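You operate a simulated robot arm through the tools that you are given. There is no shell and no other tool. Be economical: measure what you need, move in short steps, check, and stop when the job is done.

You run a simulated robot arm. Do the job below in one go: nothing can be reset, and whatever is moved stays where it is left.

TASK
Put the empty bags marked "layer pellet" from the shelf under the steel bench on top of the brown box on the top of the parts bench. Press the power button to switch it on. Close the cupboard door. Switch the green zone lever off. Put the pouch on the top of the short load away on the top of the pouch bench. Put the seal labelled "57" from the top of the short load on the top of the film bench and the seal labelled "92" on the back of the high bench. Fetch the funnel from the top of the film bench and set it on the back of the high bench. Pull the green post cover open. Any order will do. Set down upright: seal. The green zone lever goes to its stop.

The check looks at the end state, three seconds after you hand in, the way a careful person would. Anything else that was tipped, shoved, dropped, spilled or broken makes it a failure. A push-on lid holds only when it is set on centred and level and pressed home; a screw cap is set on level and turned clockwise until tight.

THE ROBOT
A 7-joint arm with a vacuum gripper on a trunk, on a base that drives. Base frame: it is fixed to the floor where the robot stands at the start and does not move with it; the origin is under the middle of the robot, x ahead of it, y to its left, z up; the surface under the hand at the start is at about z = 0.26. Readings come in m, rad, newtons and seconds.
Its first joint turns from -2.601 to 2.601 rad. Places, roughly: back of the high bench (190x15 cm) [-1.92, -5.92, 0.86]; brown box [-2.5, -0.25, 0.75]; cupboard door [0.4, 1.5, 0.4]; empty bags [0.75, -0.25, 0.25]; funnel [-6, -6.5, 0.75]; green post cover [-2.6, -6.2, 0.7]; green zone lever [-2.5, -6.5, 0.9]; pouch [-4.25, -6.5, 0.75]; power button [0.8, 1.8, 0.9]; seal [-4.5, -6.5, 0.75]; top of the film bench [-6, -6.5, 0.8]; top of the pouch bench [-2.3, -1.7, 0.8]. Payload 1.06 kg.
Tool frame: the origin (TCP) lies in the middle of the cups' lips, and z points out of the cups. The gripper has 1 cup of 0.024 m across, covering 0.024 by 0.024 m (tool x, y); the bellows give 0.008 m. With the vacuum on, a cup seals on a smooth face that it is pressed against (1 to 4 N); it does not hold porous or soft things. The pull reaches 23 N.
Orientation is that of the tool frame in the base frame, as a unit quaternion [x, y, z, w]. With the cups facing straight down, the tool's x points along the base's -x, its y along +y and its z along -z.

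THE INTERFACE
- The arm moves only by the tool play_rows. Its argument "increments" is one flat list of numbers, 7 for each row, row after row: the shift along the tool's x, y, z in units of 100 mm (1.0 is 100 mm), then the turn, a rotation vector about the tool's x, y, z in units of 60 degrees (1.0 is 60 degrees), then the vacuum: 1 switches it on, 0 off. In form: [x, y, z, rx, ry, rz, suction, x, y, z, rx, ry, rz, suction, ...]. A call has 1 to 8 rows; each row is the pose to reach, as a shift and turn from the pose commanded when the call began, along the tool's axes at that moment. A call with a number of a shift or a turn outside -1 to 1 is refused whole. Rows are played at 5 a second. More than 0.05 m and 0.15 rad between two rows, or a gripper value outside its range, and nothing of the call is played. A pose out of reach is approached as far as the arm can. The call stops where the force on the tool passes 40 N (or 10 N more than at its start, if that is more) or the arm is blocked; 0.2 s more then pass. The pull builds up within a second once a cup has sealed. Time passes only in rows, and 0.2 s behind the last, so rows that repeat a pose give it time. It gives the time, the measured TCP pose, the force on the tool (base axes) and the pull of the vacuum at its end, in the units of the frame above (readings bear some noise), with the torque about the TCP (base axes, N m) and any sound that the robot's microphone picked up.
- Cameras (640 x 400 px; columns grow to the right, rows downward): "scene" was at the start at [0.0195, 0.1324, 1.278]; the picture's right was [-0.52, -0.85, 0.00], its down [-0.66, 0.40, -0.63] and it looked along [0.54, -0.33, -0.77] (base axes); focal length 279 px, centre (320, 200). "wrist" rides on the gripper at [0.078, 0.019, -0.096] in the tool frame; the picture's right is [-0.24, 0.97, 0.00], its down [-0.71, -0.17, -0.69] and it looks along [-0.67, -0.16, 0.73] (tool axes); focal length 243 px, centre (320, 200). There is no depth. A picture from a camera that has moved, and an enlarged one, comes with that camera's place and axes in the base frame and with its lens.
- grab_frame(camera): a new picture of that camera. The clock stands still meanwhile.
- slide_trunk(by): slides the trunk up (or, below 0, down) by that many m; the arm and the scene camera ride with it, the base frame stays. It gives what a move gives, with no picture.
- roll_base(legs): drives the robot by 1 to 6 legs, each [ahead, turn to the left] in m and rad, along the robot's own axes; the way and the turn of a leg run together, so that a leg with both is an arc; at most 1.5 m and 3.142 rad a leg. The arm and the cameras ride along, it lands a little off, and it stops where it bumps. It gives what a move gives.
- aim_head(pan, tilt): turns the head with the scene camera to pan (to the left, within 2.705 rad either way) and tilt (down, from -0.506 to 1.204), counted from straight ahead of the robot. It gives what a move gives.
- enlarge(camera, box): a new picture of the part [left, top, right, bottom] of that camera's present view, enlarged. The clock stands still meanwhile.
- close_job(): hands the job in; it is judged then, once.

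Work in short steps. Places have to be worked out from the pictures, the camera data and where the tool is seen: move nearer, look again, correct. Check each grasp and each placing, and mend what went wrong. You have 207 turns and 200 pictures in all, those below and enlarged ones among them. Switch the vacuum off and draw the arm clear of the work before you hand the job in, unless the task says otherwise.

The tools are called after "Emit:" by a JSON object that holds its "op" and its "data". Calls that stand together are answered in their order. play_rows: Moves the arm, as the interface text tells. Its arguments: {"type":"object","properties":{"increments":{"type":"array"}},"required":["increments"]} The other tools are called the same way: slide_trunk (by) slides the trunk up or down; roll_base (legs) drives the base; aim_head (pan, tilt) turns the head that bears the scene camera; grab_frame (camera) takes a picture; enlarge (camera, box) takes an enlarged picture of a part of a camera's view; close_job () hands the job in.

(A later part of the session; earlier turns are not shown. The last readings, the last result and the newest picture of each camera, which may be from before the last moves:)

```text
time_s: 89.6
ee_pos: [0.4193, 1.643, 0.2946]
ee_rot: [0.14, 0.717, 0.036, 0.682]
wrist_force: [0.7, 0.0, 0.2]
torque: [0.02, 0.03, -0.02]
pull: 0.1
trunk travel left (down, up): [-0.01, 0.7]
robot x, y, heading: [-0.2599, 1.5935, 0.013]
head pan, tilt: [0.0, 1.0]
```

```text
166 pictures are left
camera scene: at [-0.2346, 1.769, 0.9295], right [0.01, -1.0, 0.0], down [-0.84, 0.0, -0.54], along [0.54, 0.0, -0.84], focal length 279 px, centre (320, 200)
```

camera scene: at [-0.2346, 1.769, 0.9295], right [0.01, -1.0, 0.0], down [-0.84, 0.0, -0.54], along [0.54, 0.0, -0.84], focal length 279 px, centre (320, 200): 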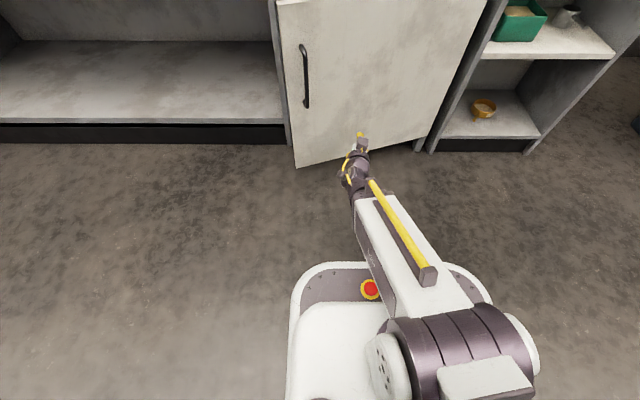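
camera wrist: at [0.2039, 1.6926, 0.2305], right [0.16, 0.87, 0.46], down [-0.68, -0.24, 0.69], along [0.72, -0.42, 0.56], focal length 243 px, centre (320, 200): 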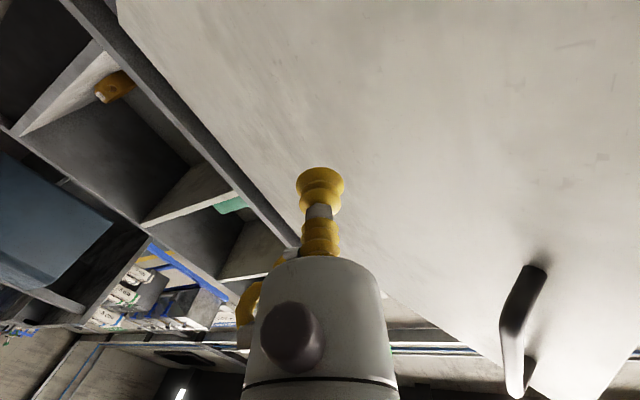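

The door is swinging shut. Continue 0.07 m.

Emit:
{"op": "roll_base", "data": {"legs": [[0.07, 0]]}}

Emit:
{"op": "grab_frame", "data": {"camera": "scene"}}

```text
time_s: 90.6
ee_pos: [0.4887, 1.6425, 0.2955]
ee_rot: [0.14, 0.717, 0.035, 0.682]
wrist_force: [-0.1, 0.2, 0.8]
torque: [0.06, 0.06, 0.0]
pull: 0.0
trunk travel left (down, up): [-0.01, 0.7]
robot x, y, heading: [-0.19, 1.5983, 0.003]
head pan, tilt: [0.0, 1.0]
```

```text
165 pictures are left
camera scene: at [-0.1654, 1.7693, 0.9295], right [0.0, -1.0, 0.0], down [-0.84, 0.0, -0.54], along [0.54, 0.0, -0.84], focal length 279 px, centre (320, 200)
```

scene: 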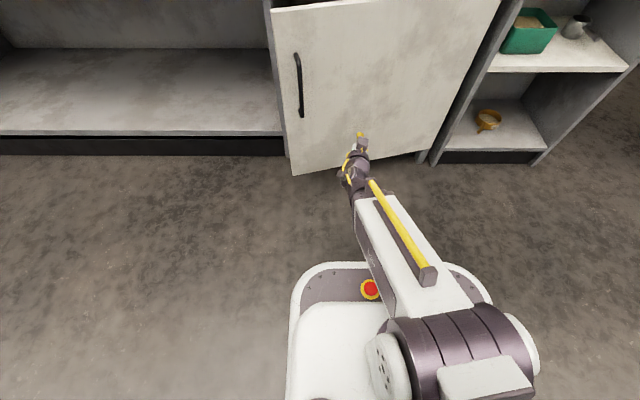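

Still a little ajar; 0.05 m more.

Emit:
{"op": "roll_base", "data": {"legs": [[0.05, 0]]}}

Emit:
{"op": "grab_frame", "data": {"camera": "scene"}}

```text
time_s: 91.5
ee_pos: [0.5378, 1.6436, 0.2944]
ee_rot: [0.14, 0.717, 0.035, 0.682]
wrist_force: [0.2, 0.5, -0.1]
torque: [0.02, 0.03, -0.01]
pull: 0.1
trunk travel left (down, up): [-0.01, 0.7]
robot x, y, heading: [-0.1397, 1.5991, 0.006]
head pan, tilt: [0.0, 1.0]
```

```text
164 pictures are left
camera scene: at [-0.1153, 1.7696, 0.9295], right [0.01, -1.0, 0.0], down [-0.84, -0.01, -0.54], along [0.54, 0.0, -0.84], focal length 279 px, centre (320, 200)
```

scene: 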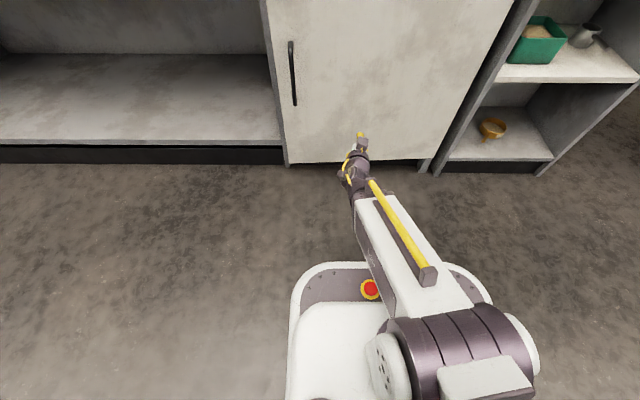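

Nearly flush; push 0.03 m more and watch for contact force.

Emit:
{"op": "roll_base", "data": {"legs": [[0.03, 0]]}}

Emit:
{"op": "aim_head", "data": {"pan": 0, "tilt": 0.5}}

Emit:
{"op": "grab_frame", "data": {"camera": "scene"}}

```text
time_s: 92.4
ee_pos: [0.5688, 1.6444, 0.2941]
ee_rot: [0.139, 0.717, 0.036, 0.682]
wrist_force: [0.7, -0.1, 0.7]
torque: [-0.02, 0.0, -0.01]
pull: 0.0
trunk travel left (down, up): [-0.01, 0.7]
robot x, y, heading: [-0.1083, 1.5978, 0.008]
head pan, tilt: [0.0, 1.0]
```

```text
time_s: 93.3
ee_pos: [0.5695, 1.6446, 0.2955]
ee_rot: [0.14, 0.717, 0.035, 0.682]
wrist_force: [-0.2, 0.0, 0.1]
torque: [-0.03, 0.01, 0.0]
pull: 0.1
trunk travel left (down, up): [-0.01, 0.7]
robot x, y, heading: [-0.1104, 1.5986, 0.008]
head pan, tilt: [0.0, 0.499]
```

```text
163 pictures are left
camera scene: at [-0.0634, 1.7699, 0.9705], right [0.01, -1.0, 0.0], down [-0.48, 0.0, -0.88], along [0.88, 0.01, -0.48], focal length 279 px, centre (320, 200)
```

scene: 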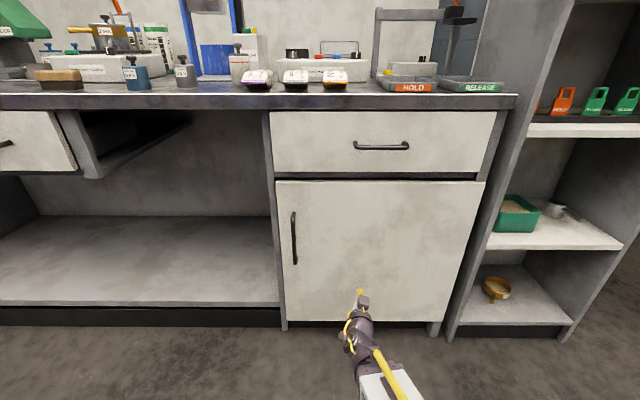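

Door looks flush; I press a little more with the arm to make sure it is at its stop.

Emit:
{"op": "play_rows", "data": {"increments": [0, 0, 0.05, 0, 0, 0, 0, 0, 0, 0.1, 0, 0, 0, 0, 0, 0, 0.13, 0, 0, 0, 0]}}

Emit:
{"op": "enlarge", "data": {"camera": "scene", "box": [250, 160, 500, 340]}}

```text
time_s: 94.1
ee_pos: [0.581, 1.6409, 0.294]
ee_rot: [0.14, 0.717, 0.035, 0.682]
wrist_force: [-0.1, 0.4, -0.1]
torque: [0.01, 0.02, -0.03]
pull: 0.0
trunk travel left (down, up): [-0.01, 0.7]
robot x, y, heading: [-0.1102, 1.5962, 0.01]
head pan, tilt: [0.0, 0.499]
```

```text
2.22 times, centred on (375, 250) of scene
camera zoom: at [-0.0634, 1.7699, 0.9706], right [0.01, -1.0, 0.0], down [-0.48, 0.0, -0.88], along [0.88, 0.01, -0.48], focal length 619 px, centre (198, 89)
```

zoom: 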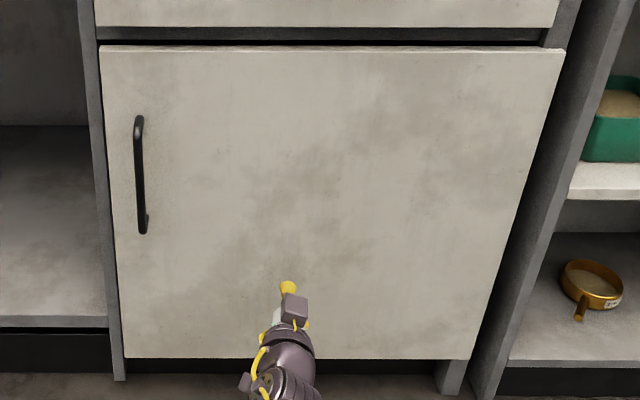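

Emit:
{"op": "play_rows", "data": {"increments": [0, 0, 0.07, 0, 0, 0, 0, 0, 0, 0.14, 0, 0, 0, 0, 0, 0, 0.2, 0, 0, 0, 0]}}

Emit:
{"op": "enlarge", "data": {"camera": "scene", "box": [250, 160, 500, 340]}}

```text
time_s: 94.9
ee_pos: [0.6016, 1.6398, 0.2922]
ee_rot: [0.139, 0.717, 0.036, 0.682]
wrist_force: [0.0, -0.2, -0.2]
torque: [-0.03, -0.03, -0.03]
pull: 0.1
trunk travel left (down, up): [-0.01, 0.7]
robot x, y, heading: [-0.1073, 1.5969, 0.007]
head pan, tilt: [0.0, 0.499]
```

```text
2.22 times, centred on (375, 250) of scene
camera zoom: at [-0.0634, 1.7699, 0.9706], right [0.01, -1.0, 0.0], down [-0.48, 0.0, -0.88], along [0.88, 0.01, -0.48], focal length 619 px, centre (198, 89)
```

zoom: 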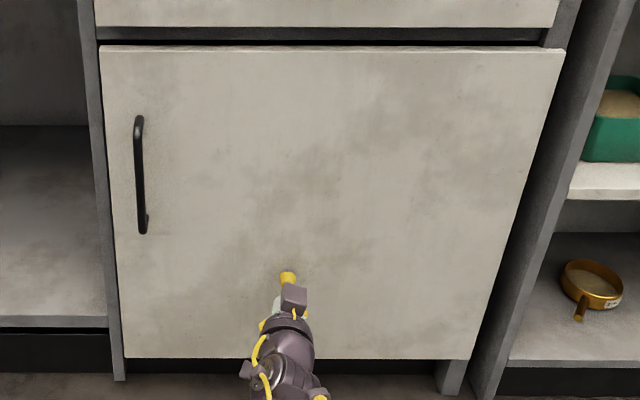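

Emit:
{"op": "play_rows", "data": {"increments": [0, 0, 0.07, 0, 0, 0, 0, 0, 0, 0.14, 0, 0, 0, 0, 0, 0, 0.2, 0, 0, 0, 0, 0, 0, 0.25, 0, 0, 0, 0]}}

Emit:
{"op": "grab_frame", "data": {"camera": "wrist"}}

```text
time_s: 95.8
ee_pos: [0.6166, 1.6355, 0.2891]
ee_rot: [0.14, 0.718, 0.035, 0.68]
wrist_force: [-10.6, 0.4, -3.6]
torque: [-0.07, -0.12, 0.08]
pull: 0.0
trunk travel left (down, up): [-0.01, 0.7]
robot x, y, heading: [-0.1051, 1.5967, 0.008]
head pan, tilt: [0.0, 0.499]
stopped in row 4: the force on the tool passed its limit at 48 N (the readings are from after the stop); the commanded pose is now the measured one
```

```text
160 pictures are left
camera wrist: at [0.5231, 1.6864, 0.2262], right [0.16, 0.87, 0.46], down [-0.68, -0.25, 0.69], along [0.72, -0.42, 0.55], focal length 243 px, centre (320, 200)
```

wrist: 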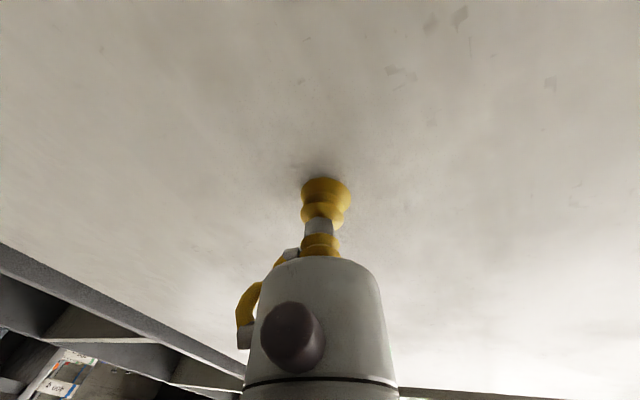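

Door is closed firm against its stop. I back off, raise the trunk fully and turn the tool down again.

Emit:
{"op": "roll_base", "data": {"legs": [[-0.28, 0]]}}

Emit:
{"op": "slide_trunk", "data": {"by": 0.36}}

Emit:
{"op": "slide_trunk", "data": {"by": 0.34}}

Emit:
{"op": "play_rows", "data": {"increments": [0, 0, 0, 0, 0.125, 0, 0, 0, 0, 0, 0, 0.25, 0, 0, 0, 0, 0, 0, 0.375, 0, 0, 0, 0, 0, 0, 0.5, 0, 0, 0, 0, 0, 0, 0.625, 0, 0, 0, 0, 0, 0, 0.75, 0, 0]}}

Emit:
{"op": "grab_frame", "data": {"camera": "scene"}}

```text
time_s: 97.7
ee_pos: [0.3395, 1.6339, 0.2898]
ee_rot: [0.14, 0.718, 0.036, 0.681]
wrist_force: [-0.6, 0.4, -0.2]
torque: [0.0, 0.02, -0.02]
pull: 0.0
trunk travel left (down, up): [-0.01, 0.7]
robot x, y, heading: [-0.3852, 1.595, 0.008]
head pan, tilt: [0.0, 0.499]
```

```text
time_s: 101.2
ee_pos: [0.3407, 1.6341, 0.6509]
ee_rot: [0.139, 0.718, 0.036, 0.681]
wrist_force: [-0.5, -0.5, 0.3]
torque: [-0.03, 0.02, -0.01]
pull: 0.0
trunk travel left (down, up): [-0.37, 0.34]
robot x, y, heading: [-0.387, 1.5978, 0.007]
head pan, tilt: [0.0, 0.499]
```

```text
time_s: 104.6
ee_pos: [0.3405, 1.6344, 0.9894]
ee_rot: [0.14, 0.718, 0.036, 0.681]
wrist_force: [-0.1, -0.4, -0.2]
torque: [-0.02, -0.05, -0.01]
pull: 0.1
trunk travel left (down, up): [-0.71, 0.0]
robot x, y, heading: [-0.3828, 1.5942, 0.004]
head pan, tilt: [0.0, 0.499]
```

```text
time_s: 106.0
ee_pos: [0.3395, 1.6343, 0.9902]
ee_rot: [0.113, 0.925, 0.085, 0.354]
wrist_force: [-0.5, 0.4, -0.1]
torque: [-0.05, -0.03, -0.02]
pull: 0.1
out of reach, approached as far as the arm can: row 3
trunk travel left (down, up): [-0.71, 0.0]
robot x, y, heading: [-0.3881, 1.596, 0.009]
head pan, tilt: [0.0, 0.499]
```

```text
159 pictures are left
camera scene: at [-0.3424, 1.7684, 1.6705], right [0.01, -1.0, 0.0], down [-0.48, 0.0, -0.88], along [0.88, 0.01, -0.48], focal length 279 px, centre (320, 200)
```

scene: 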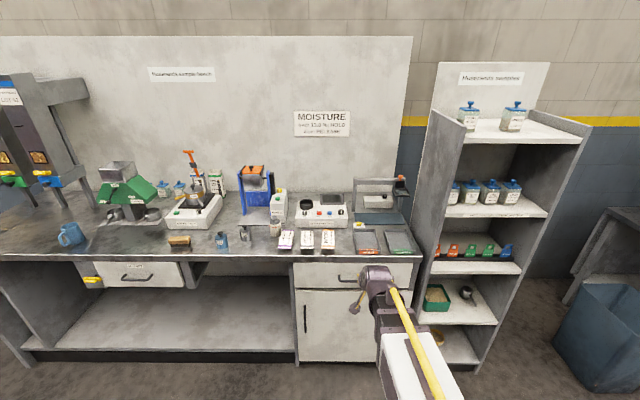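

I straighten the tool to point exactly down and lift it somewhat.

Emit:
{"op": "play_rows", "data": {"increments": [0, 0, 0, 0.028, 0.115, -0.037, 0, 0, 0, 0, 0.055, 0.231, -0.074, 0, 0, 0, 0, 0.083, 0.346, -0.11, 0, 0, 0, 0, 0.111, 0.461, -0.147, 0, 0, 0, 0, 0.138, 0.577, -0.184, 0, 0, 0, 0, 0.166, 0.692, -0.221, 0, 0, 0, 0, 0.166, 0.692, -0.221, 0]}}

```text
time_s: 107.6
ee_pos: [0.3394, 1.635, 0.9911]
ee_rot: [0.001, 1.0, 0.002, 0.0]
wrist_force: [0.4, -0.2, -0.6]
torque: [-0.01, 0.02, 0.01]
pull: 0.0
trunk travel left (down, up): [-0.71, 0.0]
robot x, y, heading: [-0.3868, 1.5932, 0.007]
head pan, tilt: [0.0, 0.499]
```

Emit:
{"op": "play_rows", "data": {"increments": [0, 0.3, -0.3, 0, 0, 0, 0, 0, 0.6, -0.6, 0, 0, 0, 0, 0, 0.9, -0.9, 0, 0, 0, 0, 0, 1, -1, 0, 0, 0, 0]}}

Emit:
{"op": "enlarge", "data": {"camera": "scene", "box": [270, 170, 370, 270]}}

```text
time_s: 108.6
ee_pos: [0.3397, 1.7339, 1.0914]
ee_rot: [0.001, 1.0, 0.003, 0.001]
wrist_force: [0.3, -0.1, -0.3]
torque: [0.0, 0.01, 0.0]
pull: 0.1
trunk travel left (down, up): [-0.71, 0.0]
robot x, y, heading: [-0.3815, 1.597, 0.011]
head pan, tilt: [0.0, 0.499]
```

```text
4.00 times, centred on (320, 220) of scene
camera zoom: at [-0.3426, 1.7685, 1.6705], right [0.01, -1.0, 0.0], down [-0.48, 0.0, -0.88], along [0.88, 0.01, -0.48], focal length 1114 px, centre (320, 120)
```

zoom: 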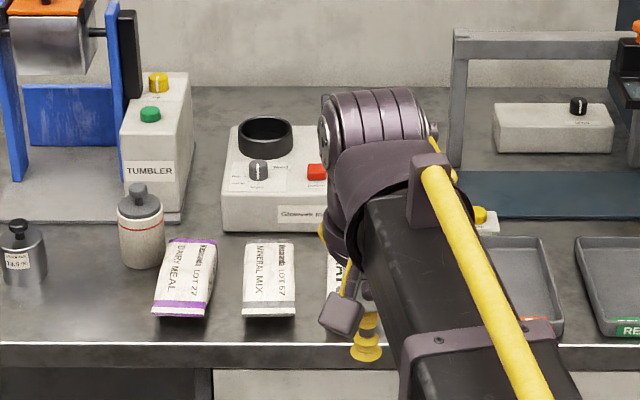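

Bench top ≈0.88, button ≈ (0.845, 1.785, 0.95). I drive 0.38 m ahead, hand at 1.09 clear above things.

Emit:
{"op": "roll_base", "data": {"legs": [[0.38, 0]]}}

Emit:
{"op": "grab_frame", "data": {"camera": "wrist"}}

```text
time_s: 110.9
ee_pos: [0.7124, 1.7364, 1.0908]
ee_rot: [0.003, 1.0, 0.002, 0.0]
wrist_force: [-0.4, -0.2, 0.2]
torque: [0.01, 0.02, -0.03]
pull: 0.1
trunk travel left (down, up): [-0.71, 0.0]
robot x, y, heading: [-0.0138, 1.5984, 0.012]
head pan, tilt: [0.0, 0.499]
```

```text
157 pictures are left
camera wrist: at [0.634, 1.7541, 1.1867], right [0.24, 0.97, 0.01], down [0.71, -0.18, 0.69], along [0.67, -0.16, -0.73], focal length 243 px, centre (320, 200)
```

wrist: 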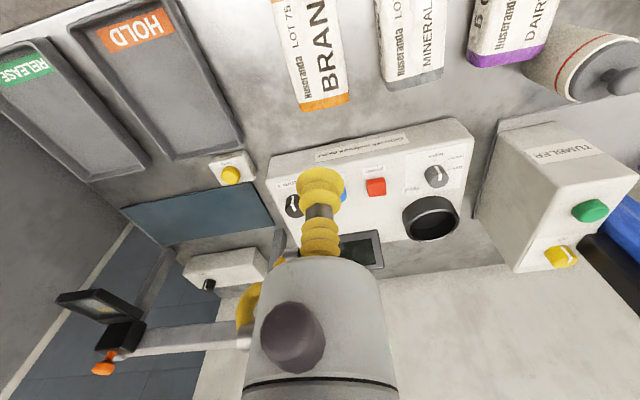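

The button works out at (0.846, 1.777). I move the cup above it.

Emit:
{"op": "play_rows", "data": {"increments": [-0.4, 0.2, 0, 0, 0, 0, 0, -0.8, 0.4, 0, 0, 0, 0, 0, -1, 0.4, 0, 0, 0, 0, 0]}}

Emit:
{"op": "play_rows", "data": {"increments": [-0.33, 0, 0.1, 0, 0, 0, 0, -0.33, 0, 0.5, 0, 0, 0, 0, -0.33, 0, 0.7, 0, 0, 0, 0, -0.33, 0, 0.7, 0, 0, 0, 0]}}

Emit:
{"op": "grab_frame", "data": {"camera": "wrist"}}

Emit:
{"op": "aim_head", "data": {"pan": 0.2, "tilt": 0.7}}

Emit:
{"op": "grab_frame", "data": {"camera": "scene"}}

```text
time_s: 111.7
ee_pos: [0.8136, 1.7775, 1.0918]
ee_rot: [0.003, 1.0, 0.004, 0.001]
wrist_force: [-0.8, -0.2, -0.2]
torque: [0.02, 0.03, -0.01]
pull: 0.0
trunk travel left (down, up): [-0.71, 0.0]
robot x, y, heading: [-0.0158, 1.5968, 0.002]
head pan, tilt: [0.0, 0.499]
```

```text
time_s: 112.7
ee_pos: [0.8464, 1.7774, 1.0225]
ee_rot: [0.003, 1.0, 0.002, 0.001]
wrist_force: [0.1, 0.1, 0.0]
torque: [0.02, 0.0, 0.0]
pull: 0.1
trunk travel left (down, up): [-0.71, 0.0]
robot x, y, heading: [-0.0147, 1.5978, 0.003]
head pan, tilt: [0.0, 0.499]
```

```text
156 pictures are left
camera wrist: at [0.7676, 1.7948, 1.1179], right [0.24, 0.97, 0.01], down [0.71, -0.18, 0.69], along [0.67, -0.16, -0.73], focal length 243 px, centre (320, 200)
```

wrist: 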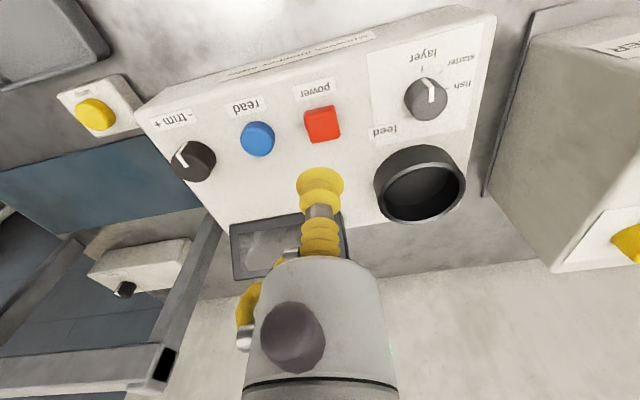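

```text
time_s: 113.5
ee_pos: [0.8454, 1.7761, 1.0224]
ee_rot: [0.003, 1.0, 0.002, 0.001]
wrist_force: [0.5, -0.3, 0.1]
torque: [0.0, 0.0, 0.0]
pull: 0.0
trunk travel left (down, up): [-0.71, 0.0]
robot x, y, heading: [-0.0114, 1.5982, 0.001]
head pan, tilt: [0.201, 0.7]
```

```text
155 pictures are left
camera scene: at [0.022, 1.7875, 1.6529], right [0.2, -0.98, 0.0], down [-0.63, -0.13, -0.77], along [0.75, 0.16, -0.64], focal length 279 px, centre (320, 200)
```

scene: 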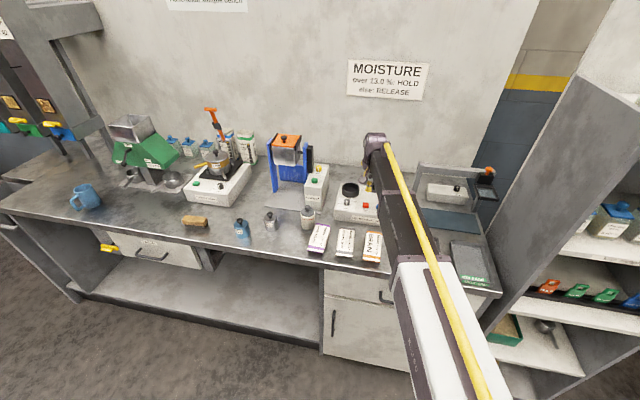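

Two views agree: button top at (0.847, 1.778, 0.950). Lower onto it.

Emit:
{"op": "play_rows", "data": {"increments": [0, 0, 0.3, 0, 0, 0, 0, 0, 0, 0.6, 0, 0, 0, 0, 0, 0, 0.7, 0, 0, 0, 0, 0, 0, 0.75, 0, 0, 0, 0, 0, 0, 0.8, 0, 0, 0, 0]}}

Emit:
{"op": "grab_frame", "data": {"camera": "wrist"}}

```text
time_s: 114.7
ee_pos: [0.8454, 1.7775, 0.9415]
ee_rot: [0.002, 1.0, 0.002, 0.002]
wrist_force: [-1.5, 0.5, 4.6]
torque: [-0.03, -0.02, 0.0]
pull: 0.0
trunk travel left (down, up): [-0.71, 0.0]
robot x, y, heading: [-0.0148, 1.5959, 0.009]
head pan, tilt: [0.201, 0.7]
heard: click
```

```text
154 pictures are left
camera wrist: at [0.7668, 1.795, 1.0376], right [0.24, 0.97, 0.01], down [0.71, -0.18, 0.69], along [0.67, -0.16, -0.73], focal length 243 px, centre (320, 200)
```

wrist: 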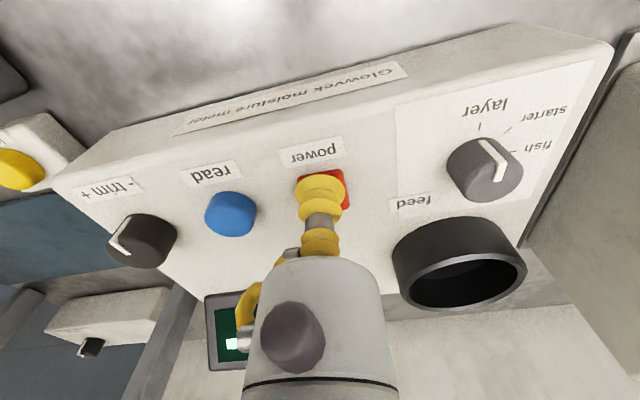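

Click heard and the display is lit. I lift off, retract and look at the display.

Emit:
{"op": "play_rows", "data": {"increments": [0, 0, -0.3, 0, 0, 0, 0, 0, 0, -0.7, 0, 0, 0, 0, 0.2, 0, -1, 0, 0, 0, 0, 0.6, 0, -1, 0, 0, 0, 0, 1, 0, -1, 0, 0, 0, 0]}}

Emit:
{"op": "roll_base", "data": {"legs": [[-0.35, 0]]}}

Emit:
{"op": "aim_head", "data": {"pan": 0, "tilt": 0.5}}

Emit:
{"op": "enlarge", "data": {"camera": "scene", "box": [240, 160, 400, 260]}}

```text
time_s: 115.9
ee_pos: [0.745, 1.7779, 1.0423]
ee_rot: [0.002, 1.0, 0.003, 0.001]
wrist_force: [-0.5, -0.2, 1.4]
torque: [0.02, 0.0, 0.01]
pull: 0.1
trunk travel left (down, up): [-0.71, 0.0]
robot x, y, heading: [-0.016, 1.5971, 0.002]
head pan, tilt: [0.201, 0.7]
```

```text
time_s: 118.1
ee_pos: [0.3994, 1.7747, 1.0425]
ee_rot: [0.002, 1.0, 0.003, 0.001]
wrist_force: [-0.2, 0.3, 0.6]
torque: [0.0, 0.03, 0.03]
pull: 0.0
trunk travel left (down, up): [-0.71, 0.0]
robot x, y, heading: [-0.36, 1.5981, 0.005]
head pan, tilt: [0.201, 0.7]
```

```text
time_s: 118.8
ee_pos: [0.3985, 1.7743, 1.0428]
ee_rot: [0.004, 1.0, 0.002, -0.001]
wrist_force: [-0.3, -0.1, 0.7]
torque: [0.0, -0.02, -0.01]
pull: 0.1
trunk travel left (down, up): [-0.71, 0.0]
robot x, y, heading: [-0.3651, 1.5922, 0.0]
head pan, tilt: [0.0, 0.499]
```

```text
4.00 times, centred on (320, 210) of scene
camera zoom: at [-0.3171, 1.7687, 1.6705], right [0.01, -1.0, 0.0], down [-0.48, 0.0, -0.88], along [0.88, 0.0, -0.48], focal length 1114 px, centre (320, 160)
```

zoom: 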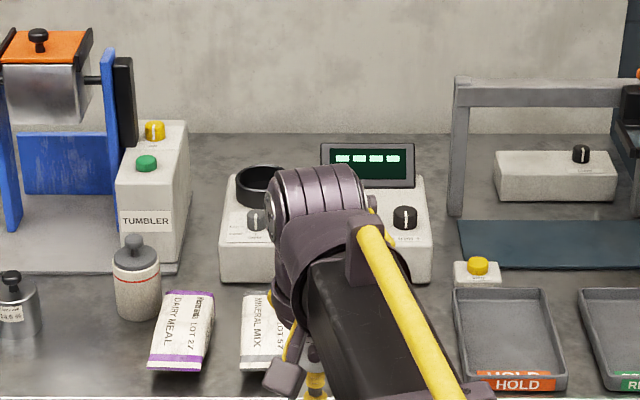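

Display on, power done. Now I turn toward −y and drive down the aisle to the far benches.

Emit:
{"op": "play_rows", "data": {"increments": [0.3, 0, 0, 0, 0, 0, 0, 0.6, 0, 0, 0, 0, 0, 0, 1, 0, 0, 0, 0, 0, 0]}}

Emit:
{"op": "roll_base", "data": {"legs": [[0, -1.66], [1.5, 0], [1.5, 0], [1.4, 0]]}}

Emit:
{"op": "aim_head", "data": {"pan": -0.3, "tilt": 0.3}}

Emit:
{"op": "grab_frame", "data": {"camera": "scene"}}

```text
time_s: 119.7
ee_pos: [0.2988, 1.7754, 1.0407]
ee_rot: [0.003, 1.0, 0.002, 0.0]
wrist_force: [0.5, -1.1, -0.2]
torque: [0.05, 0.0, -0.03]
pull: 0.0
trunk travel left (down, up): [-0.71, 0.0]
robot x, y, heading: [-0.3605, 1.5952, 0.005]
head pan, tilt: [0.0, 0.499]
```

```text
time_s: 144.7
ee_pos: [-0.9607, -3.4317, 1.0427]
ee_rot: [0.767, 0.641, 0.001, 0.003]
wrist_force: [1.0, -0.6, 0.1]
torque: [0.02, 0.02, -0.02]
pull: 0.0
trunk travel left (down, up): [-0.71, 0.0]
robot x, y, heading: [-1.0229, -2.7478, -1.743]
head pan, tilt: [0.0, 0.499]
```

```text
time_s: 145.5
ee_pos: [-0.9612, -3.4312, 1.0427]
ee_rot: [0.768, 0.641, 0.001, 0.002]
wrist_force: [-0.5, 0.6, -0.2]
torque: [-0.02, 0.0, -0.03]
pull: 0.1
trunk travel left (down, up): [-0.71, 0.0]
robot x, y, heading: [-1.0222, -2.7517, -1.736]
head pan, tilt: [-0.3, 0.3]
```

```text
152 pictures are left
camera scene: at [-0.8911, -2.8141, 1.6889], right [-0.89, 0.45, 0.0], down [0.13, 0.26, -0.96], along [-0.43, -0.85, -0.3], focal length 279 px, centre (320, 200)
```

scene: 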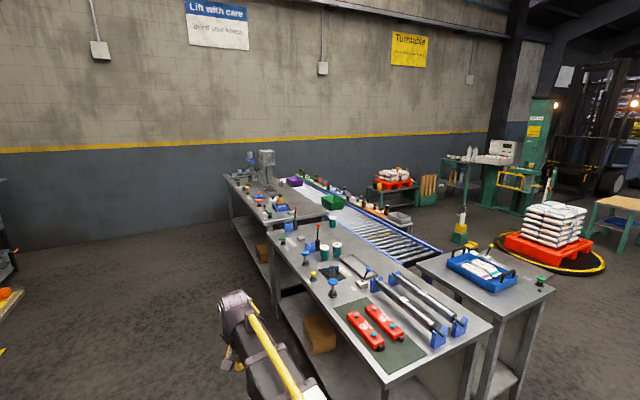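

Let me enlarge the parts of this view to identify the stations.

Emit:
{"op": "enlarge", "data": {"camera": "scene", "box": [340, 120, 560, 260]}}

Emit:
{"op": "enlarge", "data": {"camera": "scene", "box": [210, 130, 450, 280]}}

```text
2.86 times, centred on (450, 190) of scene
camera zoom: at [-0.8911, -2.8141, 1.6889], right [-0.89, 0.45, 0.0], down [0.13, 0.26, -0.96], along [-0.43, -0.85, -0.3], focal length 796 px, centre (-51, 229)
```

zoom: 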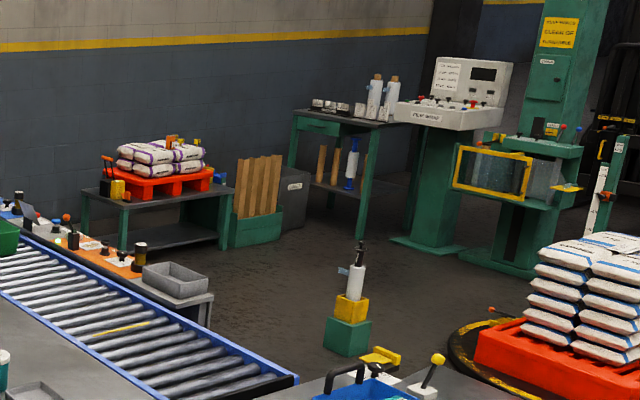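

```text
2.67 times, centred on (330, 205) of scene
camera zoom: at [-0.8911, -2.8141, 1.6889], right [-0.89, 0.45, 0.0], down [0.13, 0.26, -0.96], along [-0.43, -0.85, -0.3], focal length 743 px, centre (293, 187)
```

zoom: 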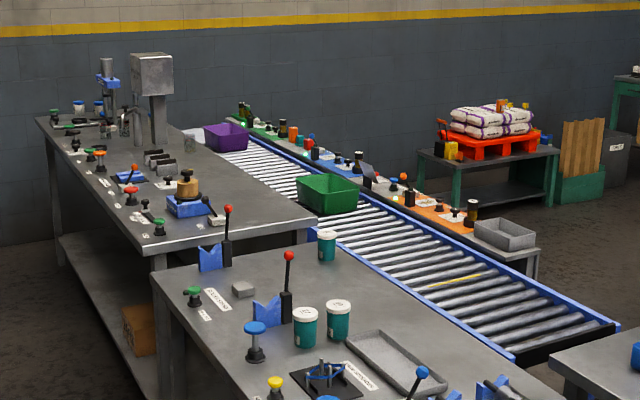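

I now understand the layout: high bench (x −1.99..−1.43, y −4.84..−6.8), conveyor, zone console at x≈−2.6, short load table around (−4.3,−6.5), green film bench beyond. I go west through the gap at y≈−2.93, then look.

Emit:
{"op": "roll_base", "data": {"legs": [[0, -1.3], [1.2, 0]]}}

Emit:
{"op": "aim_head", "data": {"pan": 0.3, "tilt": 0.5}}

Emit:
{"op": "grab_frame", "data": {"camera": "scene"}}

```text
time_s: 154.9
ee_pos: [-2.8707, -3.0917, 1.0411]
ee_rot: [0.999, 0.04, -0.002, 0.003]
wrist_force: [0.6, 0.1, 0.4]
torque: [0.05, -0.02, 0.01]
pull: 0.1
trunk travel left (down, up): [-0.71, 0.0]
robot x, y, heading: [-2.2273, -2.8558, -3.049]
head pan, tilt: [-0.3, 0.3]
```

```text
time_s: 155.9
ee_pos: [-2.8712, -3.091, 1.0417]
ee_rot: [0.999, 0.04, -0.001, 0.003]
wrist_force: [-0.1, 0.5, 0.5]
torque: [-0.02, -0.03, -0.02]
pull: 0.0
trunk travel left (down, up): [-0.71, 0.0]
robot x, y, heading: [-2.2295, -2.8572, -3.048]
head pan, tilt: [0.3, 0.499]
```

```text
149 pictures are left
camera scene: at [-2.2531, -3.0532, 1.6706], right [-0.38, 0.92, 0.0], down [0.44, 0.18, -0.88], along [-0.81, -0.33, -0.48], focal length 279 px, centre (320, 200)
```

scene: 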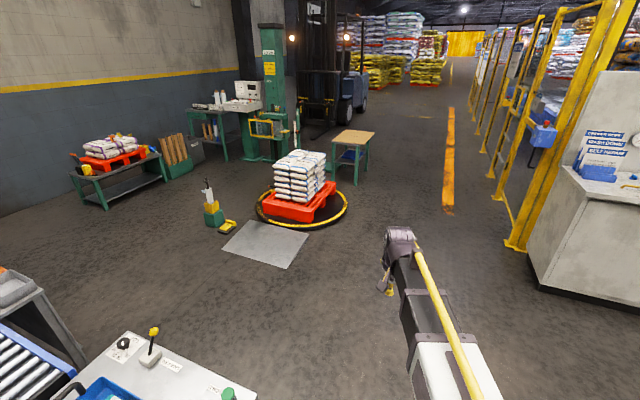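

Corridor between conveyor console and ramp (x −2.7..−3.8) is clear. I go to x≈−3.25, turn left and go down to y≈−5.2.

Emit:
{"op": "roll_base", "data": {"legs": [[1.03, 0], [0, 1.48], [1.2, 0], [1.0, 0]]}}

Emit:
{"op": "aim_head", "data": {"pan": -0.5, "tilt": 0.5}}

Emit:
{"op": "grab_frame", "data": {"camera": "scene"}}

Emit:
{"op": "aim_head", "data": {"pan": 0.8, "tilt": 0.5}}

Emit:
{"op": "grab_frame", "data": {"camera": "scene"}}

```text
time_s: 175.2
ee_pos: [-3.2628, -5.8173, 1.042]
ee_rot: [0.733, 0.68, 0.001, 0.003]
wrist_force: [0.3, -0.4, -0.6]
torque: [0.0, 0.02, 0.01]
pull: 0.0
trunk travel left (down, up): [-0.71, 0.0]
robot x, y, heading: [-3.3991, -5.1457, -1.632]
head pan, tilt: [0.3, 0.499]
```

```text
time_s: 176.3
ee_pos: [-3.2633, -5.8169, 1.0415]
ee_rot: [0.733, 0.68, 0.002, 0.003]
wrist_force: [-0.4, 0.1, -0.1]
torque: [0.01, -0.02, -0.04]
pull: 0.1
trunk travel left (down, up): [-0.71, 0.0]
robot x, y, heading: [-3.3928, -5.1464, -1.636]
head pan, tilt: [-0.499, 0.499]
```

```text
148 pictures are left
camera scene: at [-3.2727, -5.1859, 1.6706], right [-0.85, 0.53, 0.0], down [0.26, 0.4, -0.88], along [-0.47, -0.74, -0.48], focal length 279 px, centre (320, 200)
```

scene: 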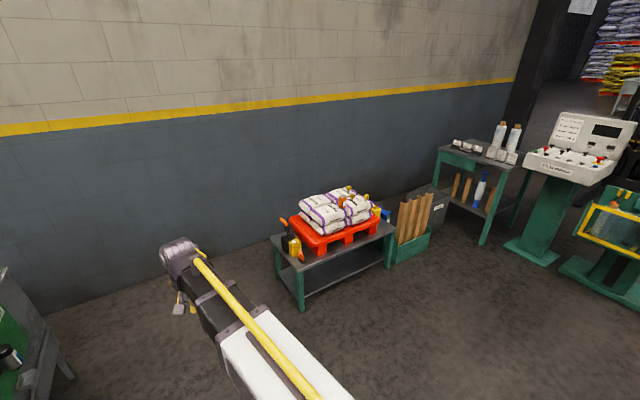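

```text
time_s: 177.8
ee_pos: [-3.2618, -5.8163, 1.0406]
ee_rot: [0.733, 0.68, 0.002, 0.003]
wrist_force: [0.8, -0.9, -0.6]
torque: [0.0, -0.01, -0.01]
pull: 0.0
trunk travel left (down, up): [-0.71, 0.0]
robot x, y, heading: [-3.3948, -5.1436, -1.64]
head pan, tilt: [0.799, 0.499]
```

```text
147 pictures are left
camera scene: at [-3.1631, -5.1765, 1.6705], right [-0.74, -0.67, 0.0], down [-0.32, 0.36, -0.88], along [0.59, -0.65, -0.48], focal length 279 px, centre (320, 200)
```

scene: 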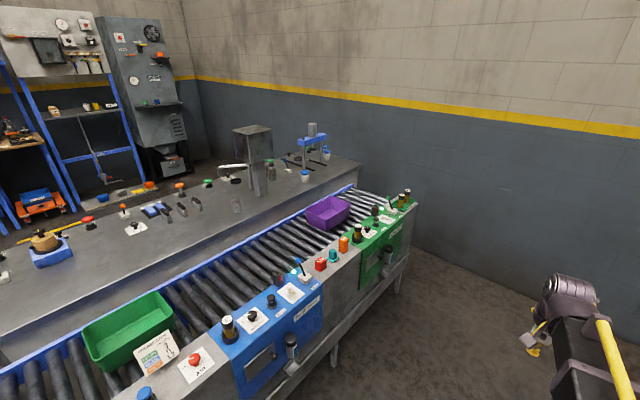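

Close views of the green zone, the short load and the film bench.

Emit:
{"op": "enlarge", "data": {"camera": "scene", "box": [320, 170, 430, 290]}}

Emit:
{"op": "enlarge", "data": {"camera": "scene", "box": [160, 110, 360, 230]}}

Emit:
{"op": "aim_head", "data": {"pan": -0.5, "tilt": 0.5}}

Emit:
{"op": "enlarge", "data": {"camera": "scene", "box": [260, 160, 420, 280]}}

Emit:
{"op": "enlarge", "data": {"camera": "scene", "box": [420, 100, 560, 210]}}

```text
3.33 times, centred on (375, 230) of scene
camera zoom: at [-3.1631, -5.1765, 1.6705], right [-0.74, -0.67, 0.0], down [-0.32, 0.36, -0.88], along [0.59, -0.65, -0.48], focal length 928 px, centre (137, 100)
```

zoom: 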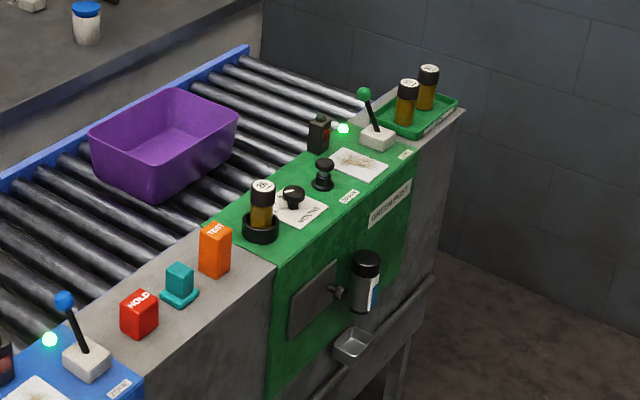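

```text
3.20 times, centred on (260, 170) of scene
camera zoom: at [-3.1631, -5.1765, 1.6705], right [-0.74, -0.67, 0.0], down [-0.32, 0.36, -0.88], along [0.59, -0.65, -0.48], focal length 891 px, centre (512, 296)
```

zoom: 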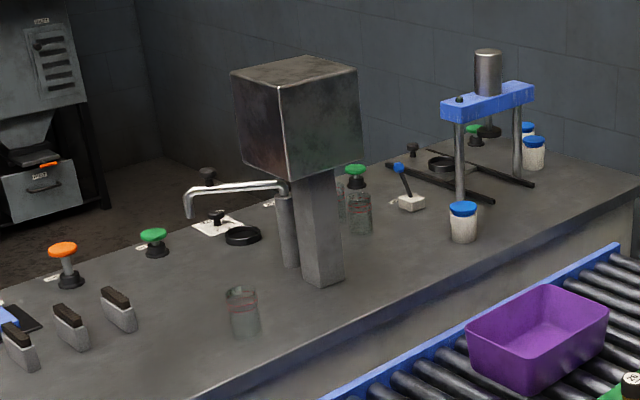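

```text
time_s: 179.3
ee_pos: [-3.2628, -5.8173, 1.0417]
ee_rot: [0.733, 0.681, 0.001, 0.002]
wrist_force: [-0.8, -0.1, -1.0]
torque: [-0.02, 0.02, -0.02]
pull: 0.0
trunk travel left (down, up): [-0.71, 0.0]
robot x, y, heading: [-3.3968, -5.1423, -1.634]
head pan, tilt: [-0.499, 0.499]
```

```text
3.33 times, centred on (340, 220) of scene
camera zoom: at [-3.2727, -5.1859, 1.6706], right [-0.85, 0.53, 0.0], down [0.26, 0.4, -0.88], along [-0.47, -0.74, -0.48], focal length 928 px, centre (253, 133)
```

zoom: 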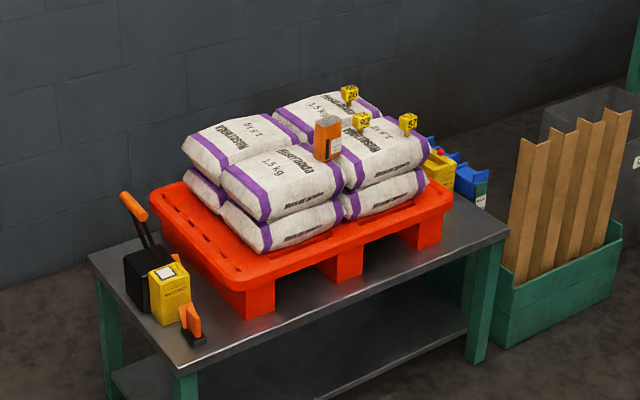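

```text
3.64 times, centred on (490, 155) of scene
camera zoom: at [-3.2727, -5.1859, 1.6706], right [-0.85, 0.53, 0.0], down [0.26, 0.4, -0.88], along [-0.47, -0.74, -0.48], focal length 1013 px, centre (-298, 364)
```

zoom: 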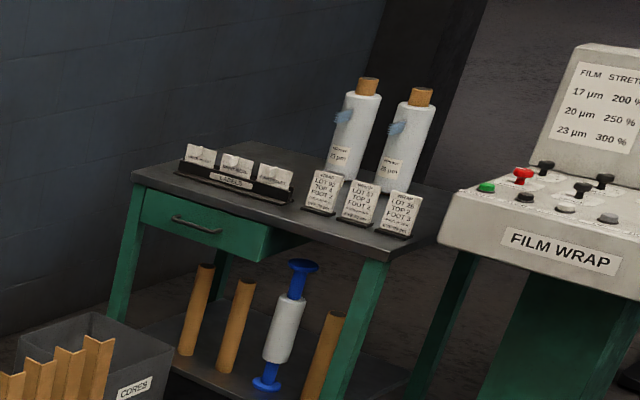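

Found: seals (yellow tags 20/92/57) and the orange pouch on the load, green lever, and the green post cover with a knob. I start with the green zone: raise the hand, drive to y≈−6.1, and turn to face +x.

Emit:
{"op": "play_rows", "data": {"increments": [0, 0, -0.3, 0, 0, 0, 0, 0, 0, -0.7, 0, 0, 0, 0, 0, 0, -1, 0, 0, 0, 0]}}

Emit:
{"op": "roll_base", "data": {"legs": [[1.0, 0], [0, 1.63]]}}

Emit:
{"op": "aim_head", "data": {"pan": -0.3, "tilt": 0.7}}

Emit:
{"op": "grab_frame", "data": {"camera": "scene"}}

Emit:
{"op": "grab_frame", "data": {"camera": "wrist"}}

```text
time_s: 180.1
ee_pos: [-3.2634, -5.8162, 1.1442]
ee_rot: [0.733, 0.68, 0.002, 0.003]
wrist_force: [0.5, 1.0, -0.7]
torque: [0.02, -0.01, 0.0]
pull: 0.0
trunk travel left (down, up): [-0.71, 0.0]
robot x, y, heading: [-3.3947, -5.1432, -1.638]
head pan, tilt: [-0.499, 0.499]
```

```text
time_s: 189.2
ee_pos: [-2.8012, -5.9807, 1.1425]
ee_rot: [0.019, 1.0, 0.003, 0.001]
wrist_force: [0.2, -0.2, -0.2]
torque: [0.01, -0.04, 0.0]
pull: 0.1
trunk travel left (down, up): [-0.71, 0.0]
robot x, y, heading: [-3.4632, -6.1359, -0.032]
head pan, tilt: [-0.499, 0.499]
```

```text
time_s: 189.9
ee_pos: [-2.8006, -5.9814, 1.1424]
ee_rot: [0.019, 1.0, 0.002, 0.001]
wrist_force: [-0.9, -0.7, 0.2]
torque: [-0.01, 0.05, -0.06]
pull: 0.0
trunk travel left (down, up): [-0.71, 0.0]
robot x, y, heading: [-3.4658, -6.1389, -0.03]
head pan, tilt: [-0.3, 0.7]
```

```text
142 pictures are left
camera scene: at [-3.4271, -5.9923, 1.6529], right [-0.32, -0.95, 0.0], down [-0.61, 0.21, -0.77], along [0.72, -0.25, -0.64], focal length 279 px, centre (320, 200)
```

scene: 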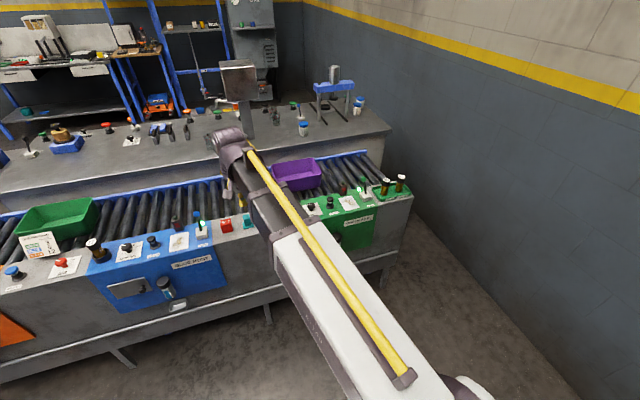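

```text
141 pictures are left
camera wrist: at [-2.8783, -5.9601, 1.2386], right [0.27, 0.96, 0.01], down [0.7, -0.2, 0.69], along [0.66, -0.18, -0.73], focal length 243 px, centre (320, 200)
```

wrist: 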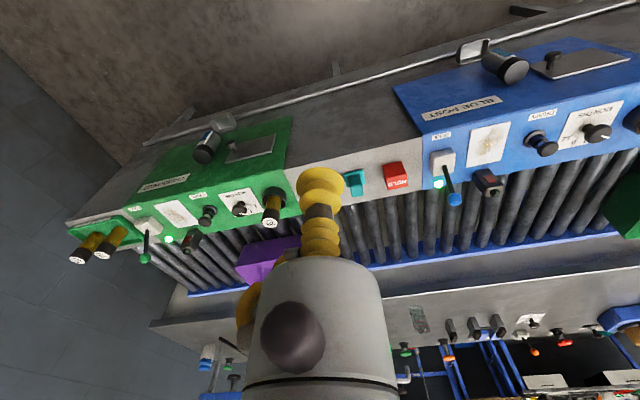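

Emit:
{"op": "enlarge", "data": {"camera": "wrist", "box": [60, 110, 320, 280]}}

Emit:
{"op": "enlarge", "data": {"camera": "wrist", "box": [390, 30, 600, 220]}}

Emit:
{"op": "enlarge", "data": {"camera": "scene", "box": [290, 165, 420, 260]}}

```text
2.35 times, centred on (190, 195) of wrist
camera zoom: at [-2.8783, -5.9601, 1.2386], right [0.27, 0.96, 0.01], down [0.7, -0.2, 0.69], along [0.66, -0.18, -0.73], focal length 571 px, centre (626, 212)
```

zoom: 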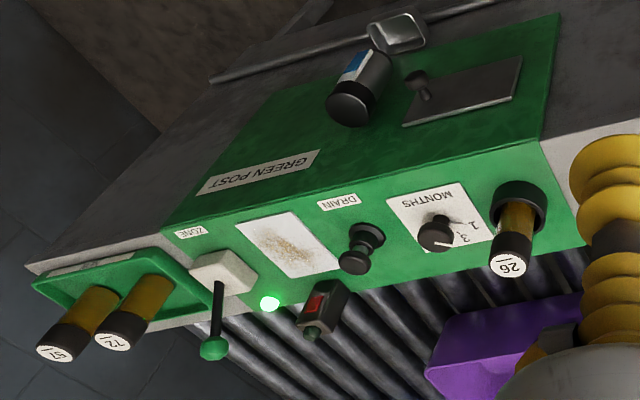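

```text
2.11 times, centred on (495, 125) of wrist
camera zoom: at [-2.8783, -5.9601, 1.2386], right [0.27, 0.96, 0.01], down [0.7, -0.2, 0.69], along [0.66, -0.18, -0.73], focal length 511 px, centre (-48, 358)
```

zoom: 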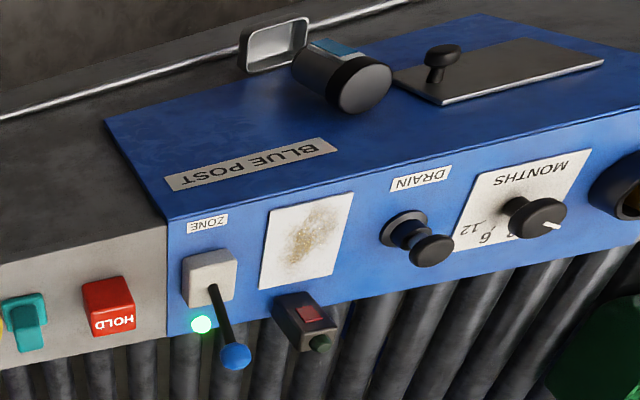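

```text
4.21 times, centred on (355, 212) of scene
camera zoom: at [-3.4271, -5.9923, 1.6529], right [-0.32, -0.95, 0.0], down [-0.61, 0.21, -0.77], along [0.72, -0.25, -0.64], focal length 1173 px, centre (173, 147)
```

zoom: 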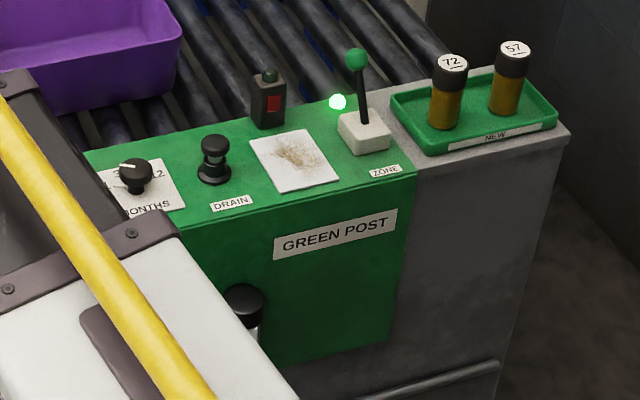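

The lever leans toward +x (light on); knob ≈ (−2.48, −6.54, 0.88), pivot ≈ (−2.513, −6.545, 0.80). OFF is the other way, toward −x. I drive 0.2 m nearer and bring the cup behind the knob, high up.

Emit:
{"op": "roll_base", "data": {"legs": [[0.2, 0]]}}

Emit:
{"op": "play_rows", "data": {"increments": [-0.2, -0.4, 0, 0, 0, 0, 0, -0.4, -0.8, 0, 0, 0, 0, 0, -0.5, -1, 0, 0, 0, 0, 0]}}

Emit:
{"op": "play_rows", "data": {"increments": [-0.2, -0.4, 0, 0, 0, 0, 0, -0.4, -0.8, 0, 0, 0, 0, 0, -0.5, -1, 0, 0, 0, 0, 0]}}

Emit:
{"op": "play_rows", "data": {"increments": [-0.2, -0.4, 0, 0, 0, 0, 0, -0.4, -0.8, 0, 0, 0, 0, 0, -0.5, -1, 0, 0, 0, 0, 0]}}

Emit:
{"op": "grab_frame", "data": {"camera": "wrist"}}

```text
time_s: 191.5
ee_pos: [-2.5969, -5.9856, 1.1424]
ee_rot: [0.018, 1.0, 0.003, 0.0]
wrist_force: [0.5, 0.4, 0.8]
torque: [-0.01, 0.01, 0.03]
pull: 0.0
trunk travel left (down, up): [-0.71, 0.0]
robot x, y, heading: [-3.2649, -6.1404, -0.026]
head pan, tilt: [-0.3, 0.7]
```

```text
time_s: 192.3
ee_pos: [-2.5523, -6.0875, 1.1415]
ee_rot: [0.018, 1.0, 0.003, 0.0]
wrist_force: [-0.6, -0.9, 0.2]
torque: [0.01, -0.02, -0.01]
pull: 0.1
trunk travel left (down, up): [-0.71, 0.0]
robot x, y, heading: [-3.2639, -6.1439, -0.027]
head pan, tilt: [-0.3, 0.7]
```

```text
time_s: 193.1
ee_pos: [-2.5044, -6.1896, 1.1421]
ee_rot: [0.018, 1.0, 0.003, 0.001]
wrist_force: [-0.2, 0.5, 0.5]
torque: [0.03, 0.0, 0.0]
pull: 0.1
trunk travel left (down, up): [-0.71, 0.0]
robot x, y, heading: [-3.2629, -6.1433, -0.027]
head pan, tilt: [-0.3, 0.7]
```

```text
time_s: 193.9
ee_pos: [-2.4605, -6.2918, 1.1406]
ee_rot: [0.018, 1.0, 0.003, 0.001]
wrist_force: [0.3, 0.6, -0.1]
torque: [-0.02, -0.03, 0.0]
pull: 0.1
trunk travel left (down, up): [-0.71, 0.0]
robot x, y, heading: [-3.2653, -6.1443, -0.027]
head pan, tilt: [-0.3, 0.7]
```

```text
137 pictures are left
camera wrist: at [-2.5379, -6.2712, 1.2369], right [0.27, 0.96, 0.01], down [0.7, -0.2, 0.69], along [0.66, -0.18, -0.73], focal length 243 px, centre (320, 200)
```

wrist: 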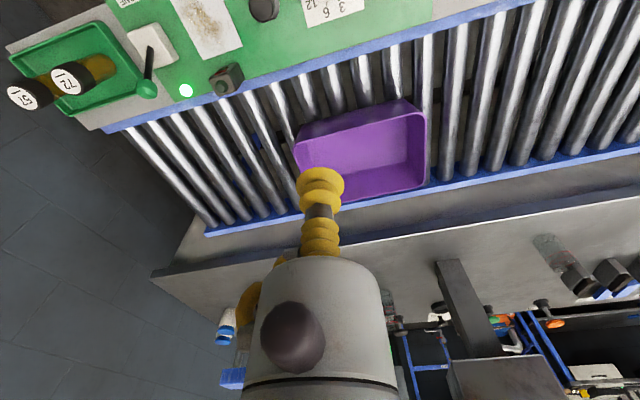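

The knob is confirmed at (−2.485, −6.535). Continue to a point behind it at (−2.43, −6.535), then look.

Emit:
{"op": "play_rows", "data": {"increments": [0, -0.45, 0, 0, 0, 0, 0, 0, -0.9, 0, 0, 0, 0, 0, -0.2, -1, 0, 0, 0, 0, 0]}}

Emit:
{"op": "play_rows", "data": {"increments": [0, -0.45, 0, 0, 0, 0, 0, 0, -0.9, 0, 0, 0, 0, 0, -0.15, -1, 0, 0, 0, 0, 0]}}

Emit:
{"op": "play_rows", "data": {"increments": [-0.1, -0.4, 0.2, 0, 0, 0, 0, -0.1, -0.4, 0.6, 0, 0, 0, 0, -0.1, -0.4, 1, 0, 0, 0, 0]}}

Emit:
{"op": "grab_frame", "data": {"camera": "wrist"}}

Emit:
{"op": "grab_frame", "data": {"camera": "scene"}}

```text
time_s: 194.7
ee_pos: [-2.4422, -6.3928, 1.1409]
ee_rot: [0.019, 1.0, 0.003, 0.001]
wrist_force: [-0.3, 0.5, -0.3]
torque: [0.03, -0.01, -0.02]
pull: 0.1
trunk travel left (down, up): [-0.71, 0.0]
robot x, y, heading: [-3.2649, -6.1449, -0.023]
head pan, tilt: [-0.3, 0.7]
```

```text
time_s: 195.5
ee_pos: [-2.4309, -6.4924, 1.1398]
ee_rot: [0.018, 1.0, 0.003, 0.002]
wrist_force: [0.4, -0.8, -0.4]
torque: [0.01, 0.03, 0.02]
pull: 0.0
trunk travel left (down, up): [-0.71, 0.0]
robot x, y, heading: [-3.2653, -6.1447, -0.021]
head pan, tilt: [-0.3, 0.7]
```

```text
time_s: 196.3
ee_pos: [-2.4209, -6.5302, 1.04]
ee_rot: [0.019, 1.0, 0.003, 0.001]
wrist_force: [0.2, -0.2, -0.1]
torque: [0.06, 0.01, 0.01]
pull: 0.1
trunk travel left (down, up): [-0.71, 0.0]
robot x, y, heading: [-3.267, -6.1418, -0.026]
head pan, tilt: [-0.3, 0.7]
```

```text
136 pictures are left
camera wrist: at [-2.5003, -6.5107, 1.1355], right [0.27, 0.96, 0.0], down [0.7, -0.2, 0.69], along [0.66, -0.18, -0.73], focal length 243 px, centre (320, 200)
```

wrist: 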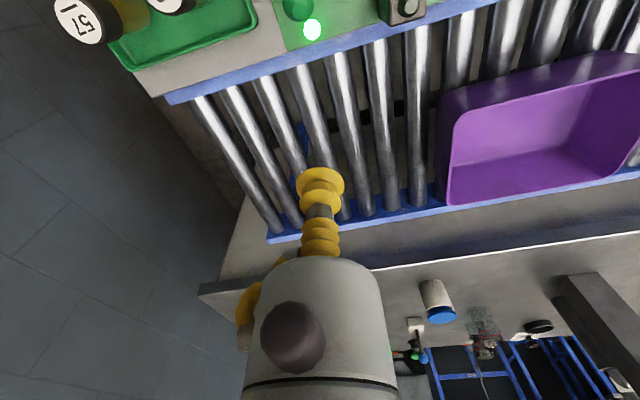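

```text
135 pictures are left
camera scene: at [-3.225, -5.9975, 1.6529], right [-0.32, -0.95, 0.0], down [-0.61, 0.21, -0.76], along [0.72, -0.25, -0.64], focal length 279 px, centre (320, 200)
```

scene: 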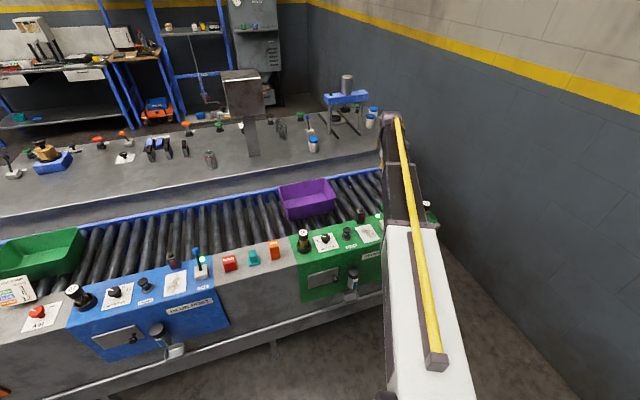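

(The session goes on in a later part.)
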